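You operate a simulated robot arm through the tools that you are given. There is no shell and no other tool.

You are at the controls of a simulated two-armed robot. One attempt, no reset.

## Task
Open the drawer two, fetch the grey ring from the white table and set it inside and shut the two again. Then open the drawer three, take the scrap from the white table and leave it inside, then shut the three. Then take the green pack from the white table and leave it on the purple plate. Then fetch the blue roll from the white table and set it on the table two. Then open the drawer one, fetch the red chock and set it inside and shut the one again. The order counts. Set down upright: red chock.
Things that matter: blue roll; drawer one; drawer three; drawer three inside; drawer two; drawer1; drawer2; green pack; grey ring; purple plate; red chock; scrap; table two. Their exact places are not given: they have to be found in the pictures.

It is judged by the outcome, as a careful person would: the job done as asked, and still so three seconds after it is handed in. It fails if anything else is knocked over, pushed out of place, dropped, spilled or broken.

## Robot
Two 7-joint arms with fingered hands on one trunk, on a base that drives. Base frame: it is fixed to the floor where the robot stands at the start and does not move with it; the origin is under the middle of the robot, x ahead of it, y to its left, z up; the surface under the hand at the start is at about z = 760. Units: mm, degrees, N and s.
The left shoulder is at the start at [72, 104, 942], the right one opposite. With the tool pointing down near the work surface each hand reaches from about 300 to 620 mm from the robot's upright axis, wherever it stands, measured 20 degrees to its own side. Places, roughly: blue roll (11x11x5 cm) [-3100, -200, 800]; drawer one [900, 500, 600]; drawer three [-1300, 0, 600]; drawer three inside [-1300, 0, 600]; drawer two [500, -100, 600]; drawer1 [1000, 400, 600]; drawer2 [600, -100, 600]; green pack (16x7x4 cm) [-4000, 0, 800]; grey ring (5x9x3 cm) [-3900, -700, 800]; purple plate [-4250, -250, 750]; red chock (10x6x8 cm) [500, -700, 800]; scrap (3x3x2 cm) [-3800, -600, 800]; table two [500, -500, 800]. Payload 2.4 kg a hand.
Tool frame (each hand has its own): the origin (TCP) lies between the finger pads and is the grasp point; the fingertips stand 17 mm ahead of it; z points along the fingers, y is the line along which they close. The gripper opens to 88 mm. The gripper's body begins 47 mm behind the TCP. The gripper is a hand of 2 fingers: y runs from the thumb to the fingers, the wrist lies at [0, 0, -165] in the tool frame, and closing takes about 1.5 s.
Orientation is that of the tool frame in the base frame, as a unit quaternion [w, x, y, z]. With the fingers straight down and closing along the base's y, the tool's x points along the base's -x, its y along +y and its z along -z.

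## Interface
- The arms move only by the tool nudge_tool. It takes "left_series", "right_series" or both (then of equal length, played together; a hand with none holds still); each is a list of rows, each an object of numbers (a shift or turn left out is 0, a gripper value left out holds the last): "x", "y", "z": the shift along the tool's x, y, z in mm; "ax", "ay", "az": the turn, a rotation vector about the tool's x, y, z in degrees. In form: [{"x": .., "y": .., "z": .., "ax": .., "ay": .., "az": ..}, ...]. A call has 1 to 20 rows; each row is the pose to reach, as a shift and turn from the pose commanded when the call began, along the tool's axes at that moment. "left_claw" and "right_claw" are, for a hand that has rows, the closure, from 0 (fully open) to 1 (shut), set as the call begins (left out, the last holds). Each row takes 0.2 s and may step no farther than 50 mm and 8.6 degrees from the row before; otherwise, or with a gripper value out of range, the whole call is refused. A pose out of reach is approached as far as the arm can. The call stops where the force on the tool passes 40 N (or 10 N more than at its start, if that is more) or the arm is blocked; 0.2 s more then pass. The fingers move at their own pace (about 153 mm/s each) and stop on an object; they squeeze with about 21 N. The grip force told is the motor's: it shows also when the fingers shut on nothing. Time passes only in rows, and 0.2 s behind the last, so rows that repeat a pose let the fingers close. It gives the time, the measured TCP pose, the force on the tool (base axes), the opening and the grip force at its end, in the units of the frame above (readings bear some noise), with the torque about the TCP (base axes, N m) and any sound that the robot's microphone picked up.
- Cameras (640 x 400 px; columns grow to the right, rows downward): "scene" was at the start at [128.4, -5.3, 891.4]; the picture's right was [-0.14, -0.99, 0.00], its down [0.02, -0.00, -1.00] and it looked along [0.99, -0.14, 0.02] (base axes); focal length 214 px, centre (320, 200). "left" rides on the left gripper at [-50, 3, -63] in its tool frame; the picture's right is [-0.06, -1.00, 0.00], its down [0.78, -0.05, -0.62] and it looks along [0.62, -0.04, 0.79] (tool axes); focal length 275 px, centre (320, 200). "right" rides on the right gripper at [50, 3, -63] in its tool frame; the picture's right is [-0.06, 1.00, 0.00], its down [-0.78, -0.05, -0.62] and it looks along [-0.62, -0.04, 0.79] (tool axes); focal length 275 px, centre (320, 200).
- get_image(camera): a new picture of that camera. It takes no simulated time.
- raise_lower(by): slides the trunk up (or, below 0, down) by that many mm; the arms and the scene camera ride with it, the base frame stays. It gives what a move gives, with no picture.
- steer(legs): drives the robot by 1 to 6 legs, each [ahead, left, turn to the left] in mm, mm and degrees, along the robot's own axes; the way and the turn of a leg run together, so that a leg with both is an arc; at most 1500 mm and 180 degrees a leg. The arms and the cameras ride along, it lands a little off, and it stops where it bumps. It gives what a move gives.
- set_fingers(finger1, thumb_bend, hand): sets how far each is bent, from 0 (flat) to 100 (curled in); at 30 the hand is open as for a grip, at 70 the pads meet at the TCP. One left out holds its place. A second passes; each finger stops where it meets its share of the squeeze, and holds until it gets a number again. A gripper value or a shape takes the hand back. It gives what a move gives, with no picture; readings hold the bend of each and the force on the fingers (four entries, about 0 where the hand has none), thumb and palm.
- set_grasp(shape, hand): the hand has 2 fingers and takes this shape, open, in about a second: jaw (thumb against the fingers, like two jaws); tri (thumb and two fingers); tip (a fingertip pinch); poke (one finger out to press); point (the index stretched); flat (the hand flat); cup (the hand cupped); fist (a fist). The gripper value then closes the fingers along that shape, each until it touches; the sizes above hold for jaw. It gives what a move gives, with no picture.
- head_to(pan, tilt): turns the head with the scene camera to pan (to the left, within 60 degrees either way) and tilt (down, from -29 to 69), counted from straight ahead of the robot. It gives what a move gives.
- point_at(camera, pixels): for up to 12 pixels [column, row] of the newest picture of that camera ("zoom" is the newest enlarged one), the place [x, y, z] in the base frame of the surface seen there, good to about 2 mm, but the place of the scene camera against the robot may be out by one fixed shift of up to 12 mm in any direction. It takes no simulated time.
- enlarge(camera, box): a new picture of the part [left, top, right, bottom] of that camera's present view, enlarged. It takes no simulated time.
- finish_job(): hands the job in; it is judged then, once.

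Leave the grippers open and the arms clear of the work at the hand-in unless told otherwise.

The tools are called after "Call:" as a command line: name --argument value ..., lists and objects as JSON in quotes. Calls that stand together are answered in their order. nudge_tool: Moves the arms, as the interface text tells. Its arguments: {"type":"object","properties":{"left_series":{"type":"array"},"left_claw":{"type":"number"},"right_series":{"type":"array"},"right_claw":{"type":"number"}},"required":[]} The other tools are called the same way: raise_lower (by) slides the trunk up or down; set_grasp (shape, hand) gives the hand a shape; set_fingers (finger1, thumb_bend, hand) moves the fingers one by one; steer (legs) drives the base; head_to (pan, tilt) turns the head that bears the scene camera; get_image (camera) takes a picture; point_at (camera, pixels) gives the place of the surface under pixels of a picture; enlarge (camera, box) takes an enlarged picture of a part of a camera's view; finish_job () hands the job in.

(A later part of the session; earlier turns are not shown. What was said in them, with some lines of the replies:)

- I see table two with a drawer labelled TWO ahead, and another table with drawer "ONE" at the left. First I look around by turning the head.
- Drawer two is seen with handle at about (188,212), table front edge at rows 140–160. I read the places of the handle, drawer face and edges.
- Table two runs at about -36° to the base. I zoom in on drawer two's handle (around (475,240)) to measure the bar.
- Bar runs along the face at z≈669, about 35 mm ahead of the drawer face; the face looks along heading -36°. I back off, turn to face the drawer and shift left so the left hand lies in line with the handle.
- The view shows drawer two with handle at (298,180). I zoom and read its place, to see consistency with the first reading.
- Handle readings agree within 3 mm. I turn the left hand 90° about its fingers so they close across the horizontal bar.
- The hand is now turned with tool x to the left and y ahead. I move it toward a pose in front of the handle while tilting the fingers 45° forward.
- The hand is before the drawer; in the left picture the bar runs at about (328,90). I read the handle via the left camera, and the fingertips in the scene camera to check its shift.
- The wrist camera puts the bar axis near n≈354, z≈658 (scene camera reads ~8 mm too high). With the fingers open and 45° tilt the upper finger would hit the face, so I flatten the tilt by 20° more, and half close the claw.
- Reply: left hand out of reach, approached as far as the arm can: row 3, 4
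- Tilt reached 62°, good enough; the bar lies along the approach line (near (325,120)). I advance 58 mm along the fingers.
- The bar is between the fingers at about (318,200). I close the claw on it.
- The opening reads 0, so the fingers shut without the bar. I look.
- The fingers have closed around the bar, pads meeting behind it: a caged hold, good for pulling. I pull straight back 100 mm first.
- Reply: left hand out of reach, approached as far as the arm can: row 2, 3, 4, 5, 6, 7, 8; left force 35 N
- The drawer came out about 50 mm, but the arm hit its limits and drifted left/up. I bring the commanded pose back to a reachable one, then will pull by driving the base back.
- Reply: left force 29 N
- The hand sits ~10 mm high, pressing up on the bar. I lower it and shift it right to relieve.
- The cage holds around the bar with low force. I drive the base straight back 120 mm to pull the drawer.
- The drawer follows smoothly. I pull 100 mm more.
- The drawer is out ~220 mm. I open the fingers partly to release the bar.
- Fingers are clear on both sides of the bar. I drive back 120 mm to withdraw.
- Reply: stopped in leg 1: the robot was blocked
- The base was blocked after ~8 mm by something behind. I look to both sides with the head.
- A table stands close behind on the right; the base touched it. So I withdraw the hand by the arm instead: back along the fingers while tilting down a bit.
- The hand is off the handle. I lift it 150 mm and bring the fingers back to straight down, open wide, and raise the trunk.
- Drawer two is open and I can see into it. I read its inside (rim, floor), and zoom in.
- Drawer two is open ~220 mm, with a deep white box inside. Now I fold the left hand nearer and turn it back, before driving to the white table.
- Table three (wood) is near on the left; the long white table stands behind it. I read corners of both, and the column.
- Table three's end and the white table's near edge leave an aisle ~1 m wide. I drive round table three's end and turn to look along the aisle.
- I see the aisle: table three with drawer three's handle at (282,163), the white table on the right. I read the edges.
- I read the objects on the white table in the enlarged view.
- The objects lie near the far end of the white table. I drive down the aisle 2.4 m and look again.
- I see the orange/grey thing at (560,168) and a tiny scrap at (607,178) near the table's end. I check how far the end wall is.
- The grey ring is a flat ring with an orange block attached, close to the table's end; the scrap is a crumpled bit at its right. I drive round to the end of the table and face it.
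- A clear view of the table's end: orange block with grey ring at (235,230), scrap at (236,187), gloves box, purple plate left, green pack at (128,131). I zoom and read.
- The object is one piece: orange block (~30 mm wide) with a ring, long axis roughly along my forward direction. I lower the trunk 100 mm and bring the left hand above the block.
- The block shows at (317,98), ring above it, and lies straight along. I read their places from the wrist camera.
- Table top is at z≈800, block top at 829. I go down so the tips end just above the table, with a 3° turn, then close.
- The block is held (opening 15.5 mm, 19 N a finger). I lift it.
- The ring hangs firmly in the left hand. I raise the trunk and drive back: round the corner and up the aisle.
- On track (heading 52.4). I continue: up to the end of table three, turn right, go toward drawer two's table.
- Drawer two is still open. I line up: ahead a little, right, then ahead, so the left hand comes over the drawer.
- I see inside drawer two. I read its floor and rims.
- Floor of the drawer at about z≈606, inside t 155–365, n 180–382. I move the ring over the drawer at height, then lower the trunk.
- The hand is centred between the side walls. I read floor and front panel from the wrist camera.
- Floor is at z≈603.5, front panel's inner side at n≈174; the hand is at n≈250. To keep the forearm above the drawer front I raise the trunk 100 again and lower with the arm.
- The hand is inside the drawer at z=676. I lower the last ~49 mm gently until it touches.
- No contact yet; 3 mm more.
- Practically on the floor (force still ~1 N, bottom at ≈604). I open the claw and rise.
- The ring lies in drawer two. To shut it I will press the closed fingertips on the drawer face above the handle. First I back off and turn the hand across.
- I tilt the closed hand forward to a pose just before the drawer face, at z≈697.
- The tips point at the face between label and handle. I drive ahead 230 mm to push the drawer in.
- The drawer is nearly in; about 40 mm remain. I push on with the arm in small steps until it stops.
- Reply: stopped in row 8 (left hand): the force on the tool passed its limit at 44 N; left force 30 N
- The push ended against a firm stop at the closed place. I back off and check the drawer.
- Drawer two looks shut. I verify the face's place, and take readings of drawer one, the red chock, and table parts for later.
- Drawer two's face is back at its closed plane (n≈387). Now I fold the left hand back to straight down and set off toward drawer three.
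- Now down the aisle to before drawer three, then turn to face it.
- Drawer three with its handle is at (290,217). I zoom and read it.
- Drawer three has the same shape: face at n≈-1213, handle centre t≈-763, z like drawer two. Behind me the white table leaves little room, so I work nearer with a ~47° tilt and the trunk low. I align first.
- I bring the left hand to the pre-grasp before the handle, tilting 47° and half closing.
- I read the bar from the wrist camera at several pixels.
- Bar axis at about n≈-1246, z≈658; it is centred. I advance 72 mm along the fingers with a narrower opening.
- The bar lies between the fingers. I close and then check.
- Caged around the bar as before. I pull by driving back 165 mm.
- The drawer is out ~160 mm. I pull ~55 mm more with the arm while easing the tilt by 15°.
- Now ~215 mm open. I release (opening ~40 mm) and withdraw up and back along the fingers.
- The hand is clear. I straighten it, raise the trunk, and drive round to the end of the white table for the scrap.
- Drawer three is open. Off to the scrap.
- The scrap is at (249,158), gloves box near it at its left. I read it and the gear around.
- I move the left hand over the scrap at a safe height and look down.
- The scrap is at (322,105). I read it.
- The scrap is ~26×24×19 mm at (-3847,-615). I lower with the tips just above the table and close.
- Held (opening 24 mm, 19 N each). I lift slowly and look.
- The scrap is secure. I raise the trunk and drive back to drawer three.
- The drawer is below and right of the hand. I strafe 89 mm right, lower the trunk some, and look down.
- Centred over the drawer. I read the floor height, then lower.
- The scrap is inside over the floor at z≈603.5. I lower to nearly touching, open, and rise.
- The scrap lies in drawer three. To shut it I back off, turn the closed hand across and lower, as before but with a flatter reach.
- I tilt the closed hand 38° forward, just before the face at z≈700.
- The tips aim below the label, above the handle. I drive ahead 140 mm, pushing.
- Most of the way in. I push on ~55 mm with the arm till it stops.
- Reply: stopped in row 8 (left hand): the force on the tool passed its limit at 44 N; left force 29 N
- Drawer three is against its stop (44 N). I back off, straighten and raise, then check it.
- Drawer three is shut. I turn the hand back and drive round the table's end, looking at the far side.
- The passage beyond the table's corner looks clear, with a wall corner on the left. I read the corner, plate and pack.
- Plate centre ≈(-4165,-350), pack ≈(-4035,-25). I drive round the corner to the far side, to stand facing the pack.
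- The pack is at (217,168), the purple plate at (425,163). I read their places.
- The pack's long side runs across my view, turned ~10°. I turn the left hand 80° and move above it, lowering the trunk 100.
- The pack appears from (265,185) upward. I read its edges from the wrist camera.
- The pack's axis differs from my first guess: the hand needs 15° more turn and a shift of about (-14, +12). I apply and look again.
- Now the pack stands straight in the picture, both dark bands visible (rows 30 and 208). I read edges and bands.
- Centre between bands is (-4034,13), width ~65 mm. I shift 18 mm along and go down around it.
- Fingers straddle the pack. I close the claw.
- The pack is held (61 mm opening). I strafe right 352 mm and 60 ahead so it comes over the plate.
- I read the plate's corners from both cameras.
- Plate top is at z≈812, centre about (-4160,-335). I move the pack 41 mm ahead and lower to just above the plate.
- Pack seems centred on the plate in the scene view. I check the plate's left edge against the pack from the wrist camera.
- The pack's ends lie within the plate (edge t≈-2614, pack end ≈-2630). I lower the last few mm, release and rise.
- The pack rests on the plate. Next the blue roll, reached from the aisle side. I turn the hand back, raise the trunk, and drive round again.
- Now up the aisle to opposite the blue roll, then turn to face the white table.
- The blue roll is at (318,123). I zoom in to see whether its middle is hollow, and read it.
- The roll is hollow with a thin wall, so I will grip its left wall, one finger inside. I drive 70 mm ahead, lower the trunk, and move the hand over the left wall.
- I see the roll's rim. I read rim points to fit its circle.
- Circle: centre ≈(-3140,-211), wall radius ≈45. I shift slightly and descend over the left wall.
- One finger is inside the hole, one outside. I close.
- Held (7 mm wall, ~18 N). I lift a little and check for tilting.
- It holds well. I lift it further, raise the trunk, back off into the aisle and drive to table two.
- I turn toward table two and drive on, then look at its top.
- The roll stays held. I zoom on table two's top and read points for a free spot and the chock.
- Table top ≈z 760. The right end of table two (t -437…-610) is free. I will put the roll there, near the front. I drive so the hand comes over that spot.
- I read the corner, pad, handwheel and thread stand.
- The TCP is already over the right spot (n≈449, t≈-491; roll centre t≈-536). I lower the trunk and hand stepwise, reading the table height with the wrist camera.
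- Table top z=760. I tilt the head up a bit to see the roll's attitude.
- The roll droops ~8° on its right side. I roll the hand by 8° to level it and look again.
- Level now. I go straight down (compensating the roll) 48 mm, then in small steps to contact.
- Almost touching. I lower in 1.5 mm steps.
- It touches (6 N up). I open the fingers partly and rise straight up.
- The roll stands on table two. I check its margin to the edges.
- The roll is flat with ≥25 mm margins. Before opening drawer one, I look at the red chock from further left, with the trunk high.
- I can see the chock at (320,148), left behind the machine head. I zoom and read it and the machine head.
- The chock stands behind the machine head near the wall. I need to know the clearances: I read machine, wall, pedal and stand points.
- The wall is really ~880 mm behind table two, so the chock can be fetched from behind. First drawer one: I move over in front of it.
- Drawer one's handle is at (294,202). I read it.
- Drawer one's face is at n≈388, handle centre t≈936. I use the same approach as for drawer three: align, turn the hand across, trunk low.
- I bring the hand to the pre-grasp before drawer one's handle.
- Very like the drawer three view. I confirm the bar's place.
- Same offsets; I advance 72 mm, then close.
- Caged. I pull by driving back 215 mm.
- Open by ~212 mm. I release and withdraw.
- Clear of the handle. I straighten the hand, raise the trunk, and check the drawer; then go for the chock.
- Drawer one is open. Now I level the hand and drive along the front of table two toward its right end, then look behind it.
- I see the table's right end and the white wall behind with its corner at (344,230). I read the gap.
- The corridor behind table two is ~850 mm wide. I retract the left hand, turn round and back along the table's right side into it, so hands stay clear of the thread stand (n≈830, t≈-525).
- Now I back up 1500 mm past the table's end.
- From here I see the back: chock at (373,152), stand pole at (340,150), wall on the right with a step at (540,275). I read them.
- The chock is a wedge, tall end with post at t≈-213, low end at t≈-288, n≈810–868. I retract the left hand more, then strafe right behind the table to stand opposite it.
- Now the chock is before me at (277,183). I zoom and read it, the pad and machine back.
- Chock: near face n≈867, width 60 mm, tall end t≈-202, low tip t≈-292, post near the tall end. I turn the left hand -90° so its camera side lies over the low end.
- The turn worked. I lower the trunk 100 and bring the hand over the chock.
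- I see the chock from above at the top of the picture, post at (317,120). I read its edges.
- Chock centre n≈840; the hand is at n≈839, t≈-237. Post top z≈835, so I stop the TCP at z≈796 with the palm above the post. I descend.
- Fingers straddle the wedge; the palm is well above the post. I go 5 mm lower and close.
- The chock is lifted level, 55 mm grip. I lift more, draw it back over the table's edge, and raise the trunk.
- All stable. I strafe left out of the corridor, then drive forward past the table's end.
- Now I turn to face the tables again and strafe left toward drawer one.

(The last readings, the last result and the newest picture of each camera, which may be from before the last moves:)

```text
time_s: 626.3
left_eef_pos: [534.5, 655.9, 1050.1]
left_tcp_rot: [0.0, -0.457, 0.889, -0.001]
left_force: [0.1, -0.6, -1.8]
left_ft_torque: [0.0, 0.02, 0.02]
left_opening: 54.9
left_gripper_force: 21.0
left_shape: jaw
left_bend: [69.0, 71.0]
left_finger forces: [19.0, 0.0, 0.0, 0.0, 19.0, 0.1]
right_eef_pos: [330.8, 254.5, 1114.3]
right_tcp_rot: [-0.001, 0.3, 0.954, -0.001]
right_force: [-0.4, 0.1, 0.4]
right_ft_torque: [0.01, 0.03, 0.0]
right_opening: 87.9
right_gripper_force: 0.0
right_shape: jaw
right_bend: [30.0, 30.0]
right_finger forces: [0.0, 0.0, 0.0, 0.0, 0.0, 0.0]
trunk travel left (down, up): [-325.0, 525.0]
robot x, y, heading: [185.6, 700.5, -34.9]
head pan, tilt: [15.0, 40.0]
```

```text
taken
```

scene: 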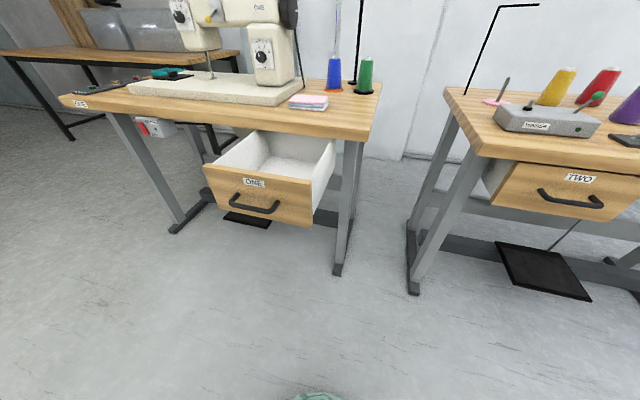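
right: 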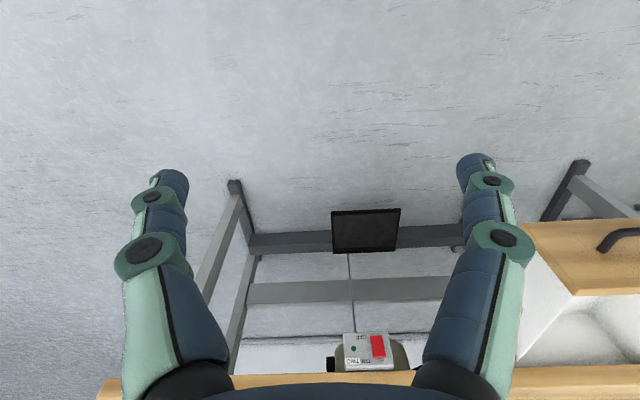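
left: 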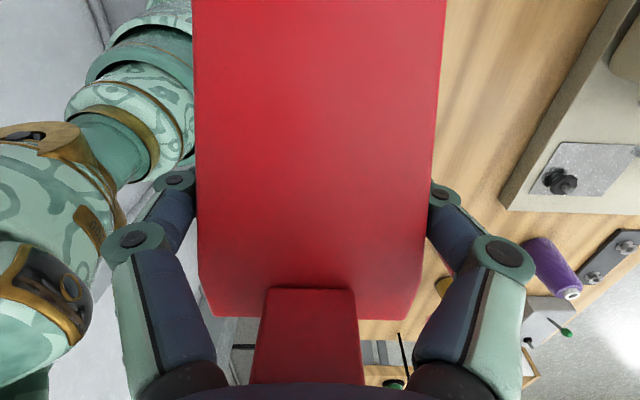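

Drawer one is open before me. I line up: turn 1°, strafe 96 left, 60 ahead; then extend the hand over the drawer.

Call:
steer --legs '[[0, 0, -1], [0, 96, 0], [60, 0, 0]]'

Call:
nudge_tool --left_series '[{"y": -34}, {"y": -68}, {"y": -102}, {"y": -136}, {"y": -170}, {"y": -170}]'

Call:
get_image --camera "left"

Call:
get_image --camera "scene"

```text
time_s: 628.3
left_eef_pos: [638.5, 690.7, 1049.6]
left_tcp_rot: [0.0, -0.45, 0.893, -0.002]
left_force: [0.0, 0.6, -2.3]
left_ft_torque: [-0.01, 0.01, -0.02]
left_opening: 54.9
left_gripper_force: 20.8
left_shape: jaw
left_bend: [69.0, 71.0]
left_finger forces: [18.9, 0.0, 0.0, 0.0, 19.0, 0.0]
right_eef_pos: [427.4, 292.3, 1111.9]
right_tcp_rot: [-0.001, 0.308, 0.951, -0.001]
right_force: [1.1, 0.3, 0.6]
right_ft_torque: [-0.02, 0.02, 0.03]
right_opening: 87.9
right_gripper_force: 0.0
right_shape: jaw
right_bend: [30.0, 30.0]
right_finger forces: [0.0, 0.1, 0.0, 0.0, 0.1, 0.0]
trunk travel left (down, up): [-325.0, 525.0]
robot x, y, heading: [291.9, 739.1, -35.6]
head pan, tilt: [15.0, 40.0]
```

```text
time_s: 629.7
left_eef_pos: [779.5, 590.2, 1051.2]
left_tcp_rot: [-0.001, -0.45, 0.893, -0.001]
left_force: [0.1, 0.4, -1.6]
left_ft_torque: [-0.01, 0.0, 0.01]
left_opening: 55.0
left_gripper_force: 21.4
left_shape: jaw
left_bend: [69.0, 71.0]
left_finger forces: [19.0, 0.0, 0.0, 0.0, 19.0, 0.1]
right_eef_pos: [428.0, 293.4, 1114.0]
right_tcp_rot: [-0.002, 0.308, 0.951, 0.0]
right_force: [0.1, -0.2, -1.0]
right_ft_torque: [-0.02, 0.01, 0.0]
right_opening: 88.1
right_gripper_force: 0.0
right_shape: jaw
right_bend: [30.0, 30.0]
right_finger forces: [0.0, 0.1, 0.0, 0.1, 0.0, 0.0]
trunk travel left (down, up): [-325.0, 525.0]
robot x, y, heading: [288.0, 738.5, -35.8]
head pan, tilt: [15.0, 40.0]
```

```text
taken
```

left: 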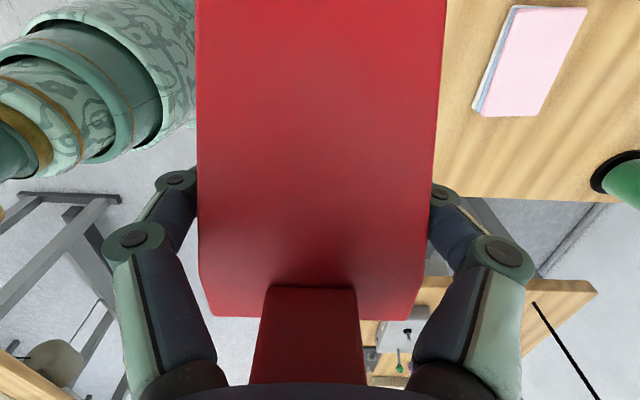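

```text
taken
```

scene: 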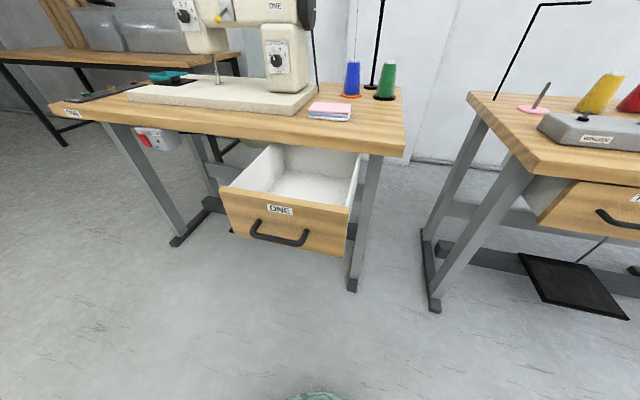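

I read the drawer's rims and floor to verify the spot beneath the hand (TCP at n≈285, t≈935).

Call:
point_at --camera "scene" --pixels '[[222, 188], [349, 208], [285, 198], [245, 165], [358, 170], [300, 185], [300, 170], [280, 145], [330, 145], [310, 190]]'

```text
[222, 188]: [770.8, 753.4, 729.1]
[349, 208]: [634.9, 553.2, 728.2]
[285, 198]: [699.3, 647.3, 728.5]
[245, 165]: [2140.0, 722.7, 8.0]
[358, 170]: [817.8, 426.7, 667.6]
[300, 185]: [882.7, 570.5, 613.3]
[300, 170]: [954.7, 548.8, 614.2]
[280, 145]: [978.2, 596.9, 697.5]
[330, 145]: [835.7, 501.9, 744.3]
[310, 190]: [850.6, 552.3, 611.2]
```

Drawer spans t≈825–1057, front panel inner side n≈195: the chock (n 255–315) fits. I lower the trunk 150 and then the arm.

Call:
raise_lower --by -150

Call:
nudge_tool --left_series '[{"z": 30}, {"z": 60}, {"z": 90}, {"z": 115}, {"z": 115}]'

Call:
get_image --camera "left"

Call:
get_image --camera "scene"

```text
time_s: 631.5
left_eef_pos: [775.3, 590.3, 901.2]
left_tcp_rot: [-0.001, -0.45, 0.893, -0.001]
left_force: [0.2, 0.0, -1.2]
left_ft_torque: [0.0, -0.02, -0.01]
left_opening: 55.2
left_gripper_force: 20.6
left_shape: jaw
left_bend: [69.0, 71.0]
left_finger forces: [19.1, 0.1, 0.0, 0.0, 19.0, 0.0]
right_eef_pos: [428.1, 292.6, 964.8]
right_tcp_rot: [-0.001, 0.308, 0.951, 0.0]
right_force: [0.0, -0.2, 0.2]
right_ft_torque: [-0.02, -0.03, 0.01]
right_opening: 88.1
right_gripper_force: 0.0
right_shape: jaw
right_bend: [30.0, 30.0]
right_finger forces: [0.0, 0.0, 0.0, 0.1, 0.0, 0.0]
trunk travel left (down, up): [-175.0, 675.0]
robot x, y, heading: [290.8, 735.7, -35.8]
head pan, tilt: [15.0, 40.0]
```

```text
time_s: 632.7
left_eef_pos: [775.3, 589.9, 784.9]
left_tcp_rot: [0.0, -0.451, 0.893, -0.002]
left_force: [0.0, -0.3, -3.0]
left_ft_torque: [-0.01, 0.02, -0.04]
left_opening: 55.0
left_gripper_force: 20.9
left_shape: jaw
left_bend: [69.0, 71.0]
left_finger forces: [19.0, 0.0, 0.0, 0.1, 18.8, 0.0]
right_eef_pos: [429.2, 292.9, 964.4]
right_tcp_rot: [-0.002, 0.308, 0.951, -0.001]
right_force: [0.0, 0.2, -0.3]
right_ft_torque: [-0.04, 0.03, -0.02]
right_opening: 87.8
right_gripper_force: 0.1
right_shape: jaw
right_bend: [30.0, 30.0]
right_finger forces: [0.1, 0.0, 0.0, 0.0, 0.0, 0.1]
trunk travel left (down, up): [-175.0, 675.0]
robot x, y, heading: [290.1, 739.2, -35.9]
head pan, tilt: [15.0, 40.0]
```

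```text
taken
```

left: 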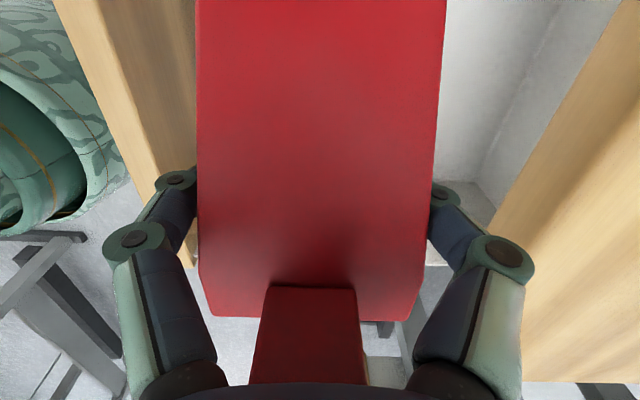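

```text
taken
```

scene: 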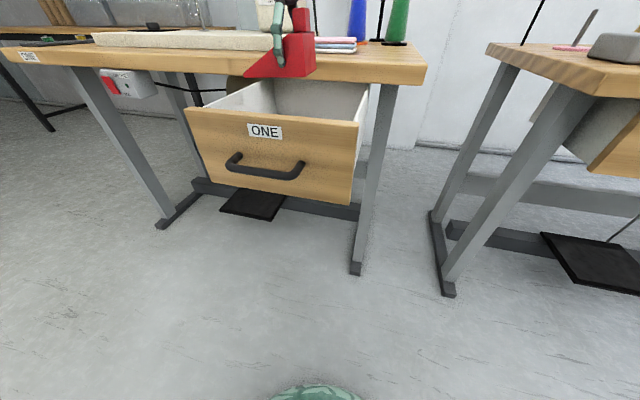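

The chock is centred above the opening with room on all sides. I lower it into the drawer.

Call:
nudge_tool --left_series '[{"z": 25}, {"z": 50}, {"z": 75}, {"z": 100}, {"z": 120}, {"z": 120}]'

Call:
get_image --camera "scene"

Call:
get_image --camera "left"

```text
time_s: 634.1
left_eef_pos: [774.8, 591.5, 664.4]
left_tcp_rot: [0.0, -0.45, 0.893, -0.001]
left_force: [-0.3, -0.4, -2.2]
left_ft_torque: [-0.02, 0.01, 0.0]
left_opening: 55.2
left_gripper_force: 20.6
left_shape: jaw
left_bend: [69.0, 71.0]
left_finger forces: [18.9, 0.1, 0.1, 0.0, 18.9, 0.0]
right_eef_pos: [427.6, 292.7, 963.2]
right_tcp_rot: [-0.001, 0.308, 0.951, -0.001]
right_force: [0.0, -0.2, 0.2]
right_ft_torque: [-0.01, -0.03, 0.05]
right_opening: 87.9
right_gripper_force: 0.1
right_shape: jaw
right_bend: [30.0, 30.0]
right_finger forces: [0.1, 0.1, 0.0, 0.0, 0.0, 0.0]
trunk travel left (down, up): [-175.0, 675.0]
robot x, y, heading: [292.9, 740.7, -36.0]
head pan, tilt: [15.0, 40.0]
```

```text
taken
```

scene: 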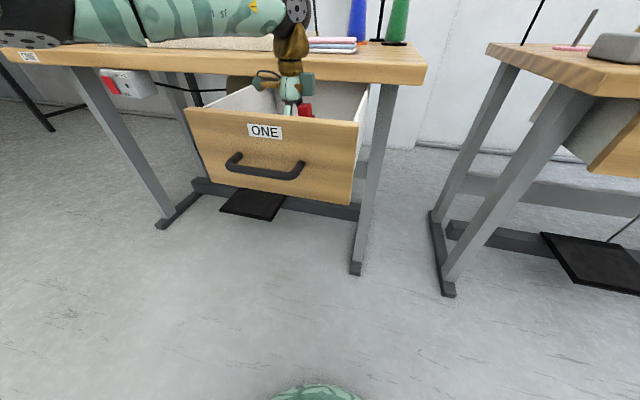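

```text
taken
```

left: 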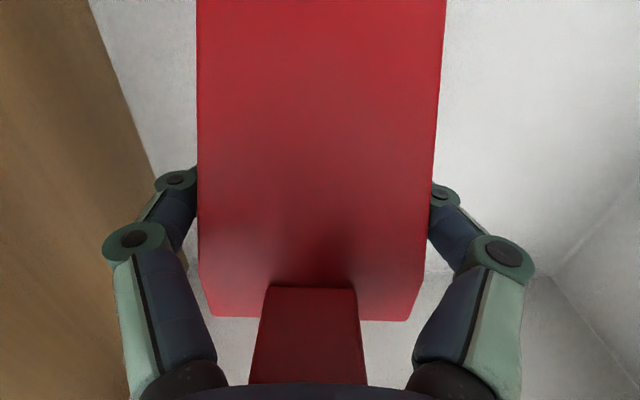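

Inside; bottom ~30 mm above the floor. I lower to contact.

Call:
nudge_tool --left_series '[{"z": 12}, {"z": 22}, {"z": 26}, {"z": 28}, {"z": 28}]'

Call:
nudge_tool --left_series '[{"z": 1.5}, {"z": 3}, {"z": 3}]'

```text
time_s: 635.3
left_eef_pos: [775.4, 589.6, 636.9]
left_tcp_rot: [0.0, -0.45, 0.893, -0.001]
left_force: [-0.7, 0.7, -1.7]
left_ft_torque: [-0.01, 0.03, 0.02]
left_opening: 54.6
left_gripper_force: 20.1
left_shape: jaw
left_bend: [69.0, 71.0]
left_finger forces: [18.9, 0.1, 0.1, 0.0, 18.9, 0.0]
right_eef_pos: [427.7, 292.4, 963.0]
right_tcp_rot: [-0.001, 0.308, 0.951, -0.001]
right_force: [-0.7, 0.2, -0.3]
right_ft_torque: [-0.02, 0.03, -0.01]
right_opening: 87.8
right_gripper_force: 0.1
right_shape: jaw
right_bend: [30.0, 30.0]
right_finger forces: [0.0, 0.0, 0.0, 0.0, 0.1, 0.0]
trunk travel left (down, up): [-175.0, 675.0]
robot x, y, heading: [290.1, 740.7, -35.9]
head pan, tilt: [15.0, 40.0]
```

```text
time_s: 636.1
left_eef_pos: [775.1, 588.3, 635.0]
left_tcp_rot: [-0.001, -0.45, 0.893, -0.001]
left_force: [0.5, -0.2, -1.8]
left_ft_torque: [0.01, 0.02, -0.04]
left_opening: 55.0
left_gripper_force: 20.6
left_shape: jaw
left_bend: [69.0, 71.0]
left_finger forces: [19.0, 0.0, 0.0, 0.0, 18.9, 0.0]
right_eef_pos: [427.1, 292.6, 964.4]
right_tcp_rot: [-0.001, 0.308, 0.951, 0.0]
right_force: [0.4, 0.3, -0.5]
right_ft_torque: [0.0, 0.02, -0.01]
right_opening: 88.0
right_gripper_force: 0.1
right_shape: jaw
right_bend: [30.0, 30.0]
right_finger forces: [0.0, 0.1, 0.0, 0.0, 0.1, 0.0]
trunk travel left (down, up): [-175.0, 675.0]
robot x, y, heading: [289.2, 738.1, -36.0]
head pan, tilt: [15.0, 40.0]
```

Call:
nudge_tool --left_series '[{"z": 1}, {"z": 2}, {"z": 2}]'

```text
time_s: 636.9
left_eef_pos: [774.5, 589.6, 633.2]
left_tcp_rot: [0.001, -0.45, 0.893, -0.002]
left_force: [-0.8, -0.4, 7.1]
left_ft_torque: [0.02, 0.0, -0.01]
left_opening: 54.0
left_gripper_force: 21.3
left_shape: jaw
left_bend: [70.0, 71.0]
left_finger forces: [19.6, 0.1, 0.0, 0.0, 19.9, 0.0]
right_eef_pos: [426.1, 292.1, 964.0]
right_tcp_rot: [-0.001, 0.309, 0.951, -0.001]
right_force: [-0.4, -0.3, -0.4]
right_ft_torque: [-0.01, -0.01, 0.01]
right_opening: 88.0
right_gripper_force: 0.1
right_shape: jaw
right_bend: [30.0, 30.0]
right_finger forces: [0.0, 0.1, 0.0, 0.0, 0.1, 0.1]
trunk travel left (down, up): [-175.0, 675.0]
robot x, y, heading: [293.7, 738.2, -36.0]
head pan, tilt: [15.0, 40.0]
```

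It stands on the floor (7 N up). I open the fingers and rise straight out.

Call:
nudge_tool --left_series '[{}, {}, {}, {}]' --left_claw 0.12

Call:
nudge_tool --left_series '[{"z": -15}, {"z": -35}, {"z": -65}, {"z": -100}, {"z": -140}, {"z": -180}, {"z": -220}, {"z": -240}, {"z": -240}]'

Call:
raise_lower --by 120

Call:
get_image --camera "left"

Call:
get_image --camera "scene"

```text
time_s: 637.9
left_eef_pos: [777.0, 589.8, 631.6]
left_tcp_rot: [0.0, -0.451, 0.893, -0.001]
left_force: [0.0, -0.5, 0.0]
left_ft_torque: [-0.01, -0.01, 0.0]
left_opening: 77.3
left_gripper_force: 0.1
left_shape: jaw
left_bend: [51.0, 46.0]
left_finger forces: [0.0, 0.1, 0.0, 0.1, 0.0, 0.1]
right_eef_pos: [427.0, 293.1, 964.2]
right_tcp_rot: [-0.001, 0.308, 0.951, -0.001]
right_force: [0.0, -0.2, -0.5]
right_ft_torque: [-0.01, 0.0, 0.0]
right_opening: 87.8
right_gripper_force: 0.0
right_shape: jaw
right_bend: [30.0, 30.0]
right_finger forces: [0.1, 0.0, 0.0, 0.0, 0.1, 0.1]
trunk travel left (down, up): [-175.0, 675.0]
robot x, y, heading: [291.9, 737.5, -36.0]
head pan, tilt: [15.0, 40.0]
```

```text
time_s: 639.9
left_eef_pos: [775.6, 590.2, 872.2]
left_tcp_rot: [0.0, -0.449, 0.893, -0.001]
left_force: [0.5, -0.1, 0.1]
left_ft_torque: [0.05, -0.01, 0.03]
left_opening: 77.3
left_gripper_force: 0.1
left_shape: jaw
left_bend: [51.0, 46.0]
left_finger forces: [0.0, 0.1, 0.0, 0.1, 0.0, 0.1]
right_eef_pos: [427.6, 293.0, 965.2]
right_tcp_rot: [-0.001, 0.308, 0.951, 0.0]
right_force: [-0.2, -0.5, -0.2]
right_ft_torque: [-0.02, -0.03, -0.06]
right_opening: 88.0
right_gripper_force: 0.1
right_shape: jaw
right_bend: [30.0, 30.0]
right_finger forces: [0.0, 0.0, 0.0, 0.0, 0.0, 0.0]
trunk travel left (down, up): [-175.0, 675.0]
robot x, y, heading: [294.8, 737.4, -36.0]
head pan, tilt: [15.0, 40.0]
```

```text
time_s: 641.4
left_eef_pos: [775.6, 589.5, 991.7]
left_tcp_rot: [-0.001, -0.45, 0.893, -0.001]
left_force: [-0.8, 0.7, 0.5]
left_ft_torque: [0.01, -0.01, 0.0]
left_opening: 77.1
left_gripper_force: 0.0
left_shape: jaw
left_bend: [51.0, 46.0]
left_finger forces: [0.1, 0.1, 0.1, 0.1, 0.0, 0.1]
right_eef_pos: [427.0, 293.3, 1083.8]
right_tcp_rot: [-0.001, 0.308, 0.951, -0.001]
right_force: [-0.2, 0.0, 0.4]
right_ft_torque: [0.0, -0.01, 0.04]
right_opening: 87.9
right_gripper_force: 0.0
right_shape: jaw
right_bend: [30.0, 30.0]
right_finger forces: [0.0, 0.0, 0.0, 0.0, 0.1, 0.1]
trunk travel left (down, up): [-295.0, 555.0]
robot x, y, heading: [289.4, 738.7, -35.9]
head pan, tilt: [15.0, 40.0]
```

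```text
taken
```

left: 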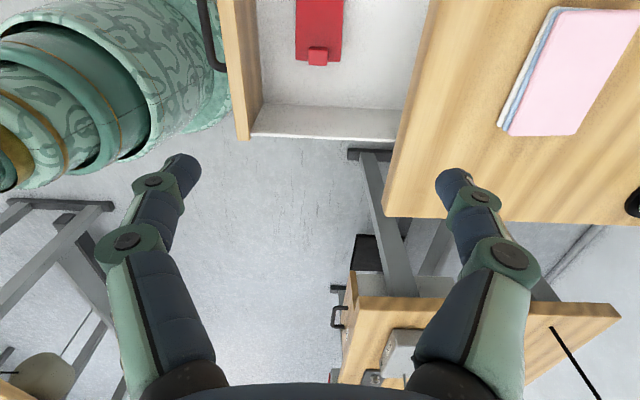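

```text
taken
```

scene: 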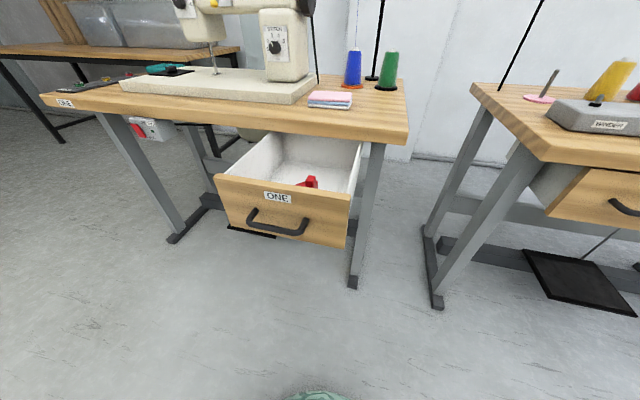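

The chock stands upright in drawer one. I turn the hand to the pushing orientation (180° round), closing the fingers.

Call:
nudge_tool --left_series '[{"az": 8.2}, {"az": 16.4}, {"az": 24.6}, {"az": 32.8}, {"az": 41}, {"az": 49.2}, {"az": 57.4}, {"az": 65.6}, {"az": 73.8}, {"az": 82}, {"az": 90}, {"az": 90}]' --left_claw 1

Call:
nudge_tool --left_series '[{"az": 8.2}, {"az": 16.4}, {"az": 24.6}, {"az": 32.8}, {"az": 41}, {"az": 49.2}, {"az": 57.4}, {"az": 65.6}, {"az": 73.8}, {"az": 82}, {"az": 90}, {"az": 90}]'

Call:
steer --legs '[[-254, 0, 0]]'

Call:
raise_lower --by -220

```text
time_s: 644.0
left_eef_pos: [776.8, 590.1, 993.3]
left_tcp_rot: [0.001, 0.314, 0.949, -0.001]
left_force: [-0.3, -0.1, 1.2]
left_ft_torque: [-0.02, 0.0, 0.02]
left_opening: 0.0
left_gripper_force: 20.8
left_shape: jaw
left_bend: [54.0, 66.0]
left_finger forces: [0.1, 0.0, 0.0, 0.0, 0.1, 0.0]
right_eef_pos: [427.8, 292.7, 1083.7]
right_tcp_rot: [-0.001, 0.308, 0.951, -0.001]
right_force: [1.0, 0.5, -0.4]
right_ft_torque: [-0.01, -0.02, 0.01]
right_opening: 87.8
right_gripper_force: 0.1
right_shape: jaw
right_bend: [30.0, 30.0]
right_finger forces: [0.0, 0.0, 0.0, 0.0, 0.0, 0.1]
trunk travel left (down, up): [-295.0, 555.0]
robot x, y, heading: [292.1, 739.5, -36.1]
head pan, tilt: [15.0, 40.0]
```

```text
time_s: 646.6
left_eef_pos: [777.0, 590.5, 992.8]
left_tcp_rot: [0.001, 0.893, 0.45, -0.001]
left_force: [0.2, -0.1, 0.0]
left_ft_torque: [-0.04, 0.01, 0.02]
left_opening: 0.0
left_gripper_force: 20.7
left_shape: jaw
left_bend: [54.0, 66.0]
left_finger forces: [0.0, 0.0, 0.0, 0.0, 0.0, 0.0]
right_eef_pos: [428.1, 292.2, 1085.0]
right_tcp_rot: [-0.001, 0.307, 0.952, -0.001]
right_force: [0.1, 0.2, -0.2]
right_ft_torque: [0.0, -0.02, -0.02]
right_opening: 87.8
right_gripper_force: 0.2
right_shape: jaw
right_bend: [30.0, 30.0]
right_finger forces: [0.0, 0.0, 0.0, 0.0, 0.0, 0.0]
trunk travel left (down, up): [-295.0, 555.0]
robot x, y, heading: [293.0, 742.1, -35.9]
head pan, tilt: [15.0, 40.0]
```

```text
time_s: 648.4
left_eef_pos: [573.5, 735.8, 991.9]
left_tcp_rot: [0.001, 0.893, 0.45, 0.0]
left_force: [-0.2, -0.1, -1.0]
left_ft_torque: [0.01, 0.02, 0.01]
left_opening: 0.0
left_gripper_force: 20.7
left_shape: jaw
left_bend: [54.0, 66.0]
left_finger forces: [0.1, 0.0, 0.1, 0.0, 0.1, 0.0]
right_eef_pos: [225.9, 437.9, 1083.9]
right_tcp_rot: [0.0, 0.308, 0.951, 0.0]
right_force: [0.3, -0.2, -0.4]
right_ft_torque: [-0.01, 0.02, -0.03]
right_opening: 88.0
right_gripper_force: 0.0
right_shape: jaw
right_bend: [30.0, 30.0]
right_finger forces: [0.0, 0.0, 0.1, 0.0, 0.1, 0.1]
trunk travel left (down, up): [-295.0, 555.0]
robot x, y, heading: [88.9, 885.5, -36.0]
head pan, tilt: [15.0, 40.0]
```

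```text
time_s: 650.7
left_eef_pos: [575.4, 736.3, 771.9]
left_tcp_rot: [0.002, 0.893, 0.45, 0.0]
left_force: [0.1, -0.6, 0.8]
left_ft_torque: [0.01, -0.03, 0.0]
left_opening: 0.0
left_gripper_force: 21.1
left_shape: jaw
left_bend: [54.0, 66.0]
left_finger forces: [0.0, 0.1, 0.0, 0.0, 0.1, 0.0]
right_eef_pos: [226.4, 438.3, 863.7]
right_tcp_rot: [0.0, 0.309, 0.951, -0.001]
right_force: [-0.3, 0.6, -0.2]
right_ft_torque: [0.03, -0.01, -0.02]
right_opening: 87.9
right_gripper_force: 0.1
right_shape: jaw
right_bend: [30.0, 30.0]
right_finger forces: [0.0, 0.0, 0.1, 0.0, 0.1, 0.0]
trunk travel left (down, up): [-75.0, 775.0]
robot x, y, heading: [91.1, 885.7, -36.4]
head pan, tilt: [15.0, 40.0]
```

I tilt the closed hand to the pushing pose before the face.

Call:
nudge_tool --left_series '[{"y": 8, "z": 8, "ax": -8}, {"y": 18, "z": 17, "ax": -16}, {"y": 28, "z": 27, "ax": -24}, {"y": 38, "z": 38, "ax": -32}, {"y": 50, "z": 50, "ax": -40}, {"y": 60, "z": 60, "ax": -48}, {"y": 70, "z": 68, "ax": -55}, {"y": 77, "z": 75, "ax": -61}, {"y": 77, "z": 75, "ax": -61}]'

Call:
get_image --camera "left"

```text
time_s: 652.7
left_eef_pos: [636.8, 689.6, 695.6]
left_tcp_rot: [0.456, 0.768, 0.387, 0.229]
left_force: [-0.9, 0.2, 0.0]
left_ft_torque: [-0.02, 0.01, 0.01]
left_opening: 0.1
left_gripper_force: 21.1
left_shape: jaw
left_bend: [54.0, 66.0]
left_finger forces: [0.1, 0.0, 0.1, 0.0, 0.0, 0.0]
right_eef_pos: [227.2, 438.4, 864.7]
right_tcp_rot: [-0.002, 0.309, 0.951, 0.0]
right_force: [0.8, -0.5, -0.3]
right_ft_torque: [-0.05, 0.01, -0.01]
right_opening: 87.9
right_gripper_force: 0.1
right_shape: jaw
right_bend: [30.0, 30.0]
right_finger forces: [0.1, 0.1, 0.0, 0.0, 0.1, 0.0]
trunk travel left (down, up): [-75.0, 775.0]
robot x, y, heading: [90.9, 884.8, -36.1]
head pan, tilt: [15.0, 40.0]
```

```text
taken
```

left: 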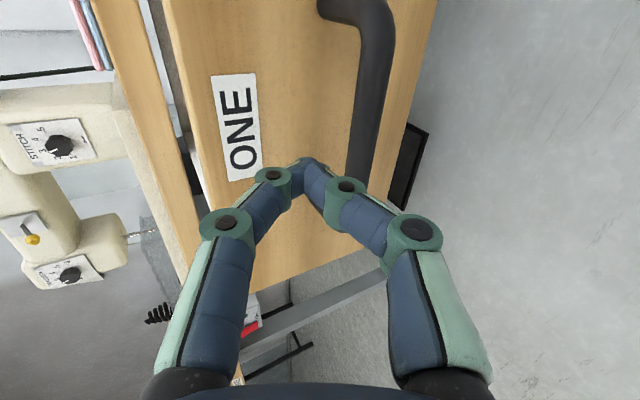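

Same aim as before. I drive ahead 215 mm, pushing the drawer, then finish with the arm.

Call:
steer --legs '[[215, 0, 0]]'

Call:
nudge_tool --left_series '[{"z": 8, "y": 4.5}, {"z": 16, "y": 9}, {"z": 24, "y": 13.5}, {"z": 30, "y": 17}, {"z": 35, "y": 20}, {"z": 39, "y": 22}, {"z": 43, "y": 24}, {"z": 47, "y": 26.5}, {"z": 51, "y": 29}]'

Call:
get_image --camera "left"

```text
time_s: 654.4
left_eef_pos: [811.5, 565.7, 696.7]
left_tcp_rot: [0.454, 0.768, 0.389, 0.229]
left_force: [-0.8, -1.1, 0.2]
left_ft_torque: [-0.04, -0.02, -0.01]
left_opening: 0.1
left_gripper_force: 21.2
left_shape: jaw
left_bend: [54.0, 66.0]
left_finger forces: [0.0, 0.0, 0.0, 0.1, 0.0, 0.1]
right_eef_pos: [402.1, 313.1, 863.4]
right_tcp_rot: [-0.001, 0.306, 0.952, 0.0]
right_force: [-1.0, -0.1, -0.6]
right_ft_torque: [-0.01, 0.0, -0.01]
right_opening: 88.0
right_gripper_force: 0.1
right_shape: jaw
right_bend: [30.0, 30.0]
right_finger forces: [0.0, 0.0, 0.0, 0.1, 0.1, 0.1]
trunk travel left (down, up): [-75.0, 775.0]
robot x, y, heading: [263.1, 760.2, -35.9]
head pan, tilt: [15.0, 40.0]
```

```text
time_s: 656.2
left_eef_pos: [850.3, 537.0, 698.5]
left_tcp_rot: [0.454, 0.768, 0.389, 0.228]
left_force: [-22.9, 18.8, 9.1]
left_ft_torque: [0.02, 0.0, 0.04]
left_opening: 0.2
left_gripper_force: 20.8
left_shape: jaw
left_bend: [60.0, 75.0]
left_finger forces: [0.0, 0.0, 0.0, 0.1, 0.1, 0.0]
right_eef_pos: [400.2, 315.4, 865.4]
right_tcp_rot: [0.001, 0.305, 0.952, -0.001]
right_force: [0.4, 0.2, -0.3]
right_ft_torque: [-0.02, -0.02, -0.01]
right_opening: 88.1
right_gripper_force: 0.0
right_shape: jaw
right_bend: [30.0, 30.0]
right_finger forces: [0.0, 0.0, 0.0, 0.0, 0.0, 0.0]
trunk travel left (down, up): [-75.0, 775.0]
robot x, y, heading: [261.6, 759.6, -35.6]
head pan, tilt: [15.0, 40.0]
stopped in row 9 (left hand): the force on the tool passed its limit at 45 N (the readings are from after the stop); the commanded pose is now the measured one
```

```text
taken
```

left: 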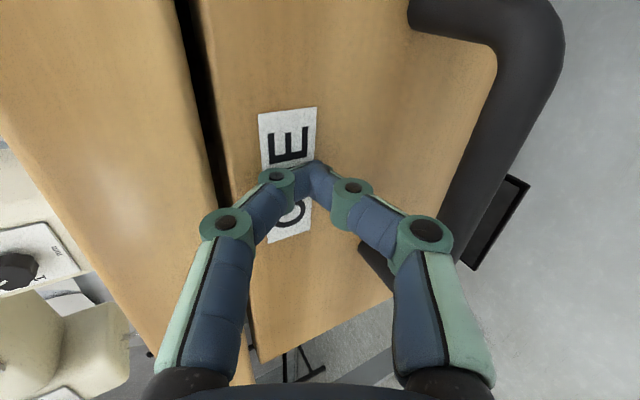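

Firm stop at the closed place (n≈374 as with drawer two). I back off, straighten, open the claw and check.

Call:
steer --legs '[[-300, 0, 0]]'

Call:
raise_lower --by 250

Call:
nudge_tool --left_series '[{"z": -25, "y": 0, "ax": 7.6}, {"z": -50, "y": -10, "ax": 15.2}, {"z": -75, "y": -20, "ax": 22.8}, {"z": -100, "y": -30, "ax": 30.4}, {"z": -120, "y": -40, "ax": 38}, {"z": -140, "y": -50, "ax": 45.6}, {"z": -150, "y": -55, "ax": 53.2}, {"z": -155, "y": -60, "ax": 61}, {"z": -155, "y": -60, "ax": 61}]' --left_claw 0

Call:
head_to --pan 0 --tilt 30

Call:
get_image --camera "scene"

```text
time_s: 658.2
left_eef_pos: [612.5, 709.1, 696.6]
left_tcp_rot: [0.453, 0.769, 0.391, 0.227]
left_force: [-0.8, 0.0, -0.8]
left_ft_torque: [-0.01, 0.03, 0.0]
left_opening: 0.2
left_gripper_force: 21.3
left_shape: jaw
left_bend: [55.0, 74.0]
left_finger forces: [0.0, 0.0, 0.0, 0.0, 0.1, 0.0]
right_eef_pos: [163.6, 486.5, 863.7]
right_tcp_rot: [-0.001, 0.305, 0.952, 0.0]
right_force: [-0.7, 1.0, -0.1]
right_ft_torque: [-0.01, 0.02, 0.04]
right_opening: 87.9
right_gripper_force: 0.1
right_shape: jaw
right_bend: [30.0, 30.0]
right_finger forces: [0.0, 0.0, 0.0, 0.1, 0.0, 0.1]
trunk travel left (down, up): [-75.0, 775.0]
robot x, y, heading: [23.3, 930.5, -35.5]
head pan, tilt: [15.0, 40.0]
```

```text
time_s: 660.8
left_eef_pos: [612.8, 709.3, 945.2]
left_tcp_rot: [0.453, 0.768, 0.39, 0.228]
left_force: [-0.2, -0.1, -0.1]
left_ft_torque: [0.01, 0.01, 0.01]
left_opening: 0.0
left_gripper_force: 20.8
left_shape: jaw
left_bend: [55.0, 74.0]
left_finger forces: [0.0, 0.0, 0.0, 0.1, 0.0, 0.0]
right_eef_pos: [162.9, 486.2, 1112.5]
right_tcp_rot: [-0.001, 0.304, 0.953, 0.0]
right_force: [0.7, -0.3, 0.2]
right_ft_torque: [0.01, 0.0, -0.04]
right_opening: 88.0
right_gripper_force: 0.1
right_shape: jaw
right_bend: [30.0, 30.0]
right_finger forces: [0.0, 0.1, 0.0, 0.0, 0.0, 0.0]
trunk travel left (down, up): [-325.0, 525.0]
robot x, y, heading: [21.5, 930.7, -35.5]
head pan, tilt: [15.0, 40.0]
```

```text
time_s: 662.8
left_eef_pos: [479.6, 806.9, 969.4]
left_tcp_rot: [0.0, 0.892, 0.452, -0.002]
left_force: [-0.1, 0.3, -0.4]
left_ft_torque: [-0.01, 0.0, 0.0]
left_opening: 88.0
left_gripper_force: 0.0
left_shape: jaw
left_bend: [30.0, 30.0]
left_finger forces: [0.0, 0.0, 0.0, 0.0, 0.0, 0.1]
right_eef_pos: [162.8, 486.9, 1113.6]
right_tcp_rot: [-0.001, 0.305, 0.952, 0.0]
right_force: [-0.1, 0.4, -0.2]
right_ft_torque: [-0.01, -0.02, 0.02]
right_opening: 87.8
right_gripper_force: 0.0
right_shape: jaw
right_bend: [30.0, 30.0]
right_finger forces: [0.0, 0.0, 0.0, 0.1, 0.1, 0.0]
trunk travel left (down, up): [-325.0, 525.0]
robot x, y, heading: [21.6, 933.0, -35.9]
head pan, tilt: [15.0, 40.0]
```

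```text
time_s: 663.6
left_eef_pos: [480.5, 806.0, 969.6]
left_tcp_rot: [0.0, 0.892, 0.451, -0.002]
left_force: [0.9, 0.2, -0.6]
left_ft_torque: [-0.01, -0.02, 0.02]
left_opening: 88.0
left_gripper_force: 0.1
left_shape: jaw
left_bend: [30.0, 30.0]
left_finger forces: [0.0, 0.1, 0.0, 0.1, 0.0, 0.1]
right_eef_pos: [162.1, 487.3, 1112.9]
right_tcp_rot: [-0.001, 0.304, 0.953, -0.001]
right_force: [-0.6, 0.0, -0.1]
right_ft_torque: [-0.02, -0.03, 0.02]
right_opening: 87.9
right_gripper_force: 0.1
right_shape: jaw
right_bend: [30.0, 30.0]
right_finger forces: [0.0, 0.0, 0.0, 0.0, 0.0, 0.0]
trunk travel left (down, up): [-325.0, 525.0]
robot x, y, heading: [24.4, 930.5, -35.7]
head pan, tilt: [0.0, 30.0]
```

```text
taken
```

scene: 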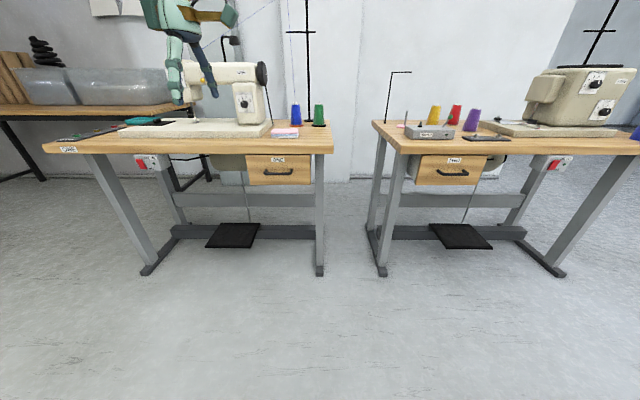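

Both drawers look shut. I verify the faces once more.

Call:
point_at --camera "scene" --pixels '[[255, 178], [305, 178], [420, 178], [475, 178], [200, 150], [420, 152], [634, 133]]'

```text
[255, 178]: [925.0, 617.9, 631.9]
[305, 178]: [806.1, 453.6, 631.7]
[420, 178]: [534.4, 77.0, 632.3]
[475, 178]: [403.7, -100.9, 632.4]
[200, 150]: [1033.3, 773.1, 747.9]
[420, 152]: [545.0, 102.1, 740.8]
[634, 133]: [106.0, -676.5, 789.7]
```

All three drawers read as shut: the faces of one and two are at n≈387 and drawer three was pushed to its stop. The roll is still on table two. The grippers are open and the arms are clear, so I hand the job in.

Call:
finish_job

```text
The job is handed in.
```

The whole job is done in the order you gave, and I have handed it in.

- **Drawer two:** the grey ring is inside and the drawer is shut.
- **Drawer three:** the scrap is inside and the drawer is shut. I pushed it to its stop and saw it closed.
- **Green pack:** it lies on the purple plate, fully within its edges.
- **Blue roll:** it sits flat on table two, on the free right end near the front, about 25 mm in from the edges.
- **Drawer one:** the red chock was standing upright inside before I shut the drawer. I did not reopen the drawer, so I have not seen the chock since it moved with the closing drawer.

I saw nothing else knocked over or moved. Early on, the robot's base bumped something once, most likely the table with drawer three, while backing away from drawer two. It stopped at once, and I saw no sign that anything shifted. At the hand-in both grippers were open and the arms were clear of the work.
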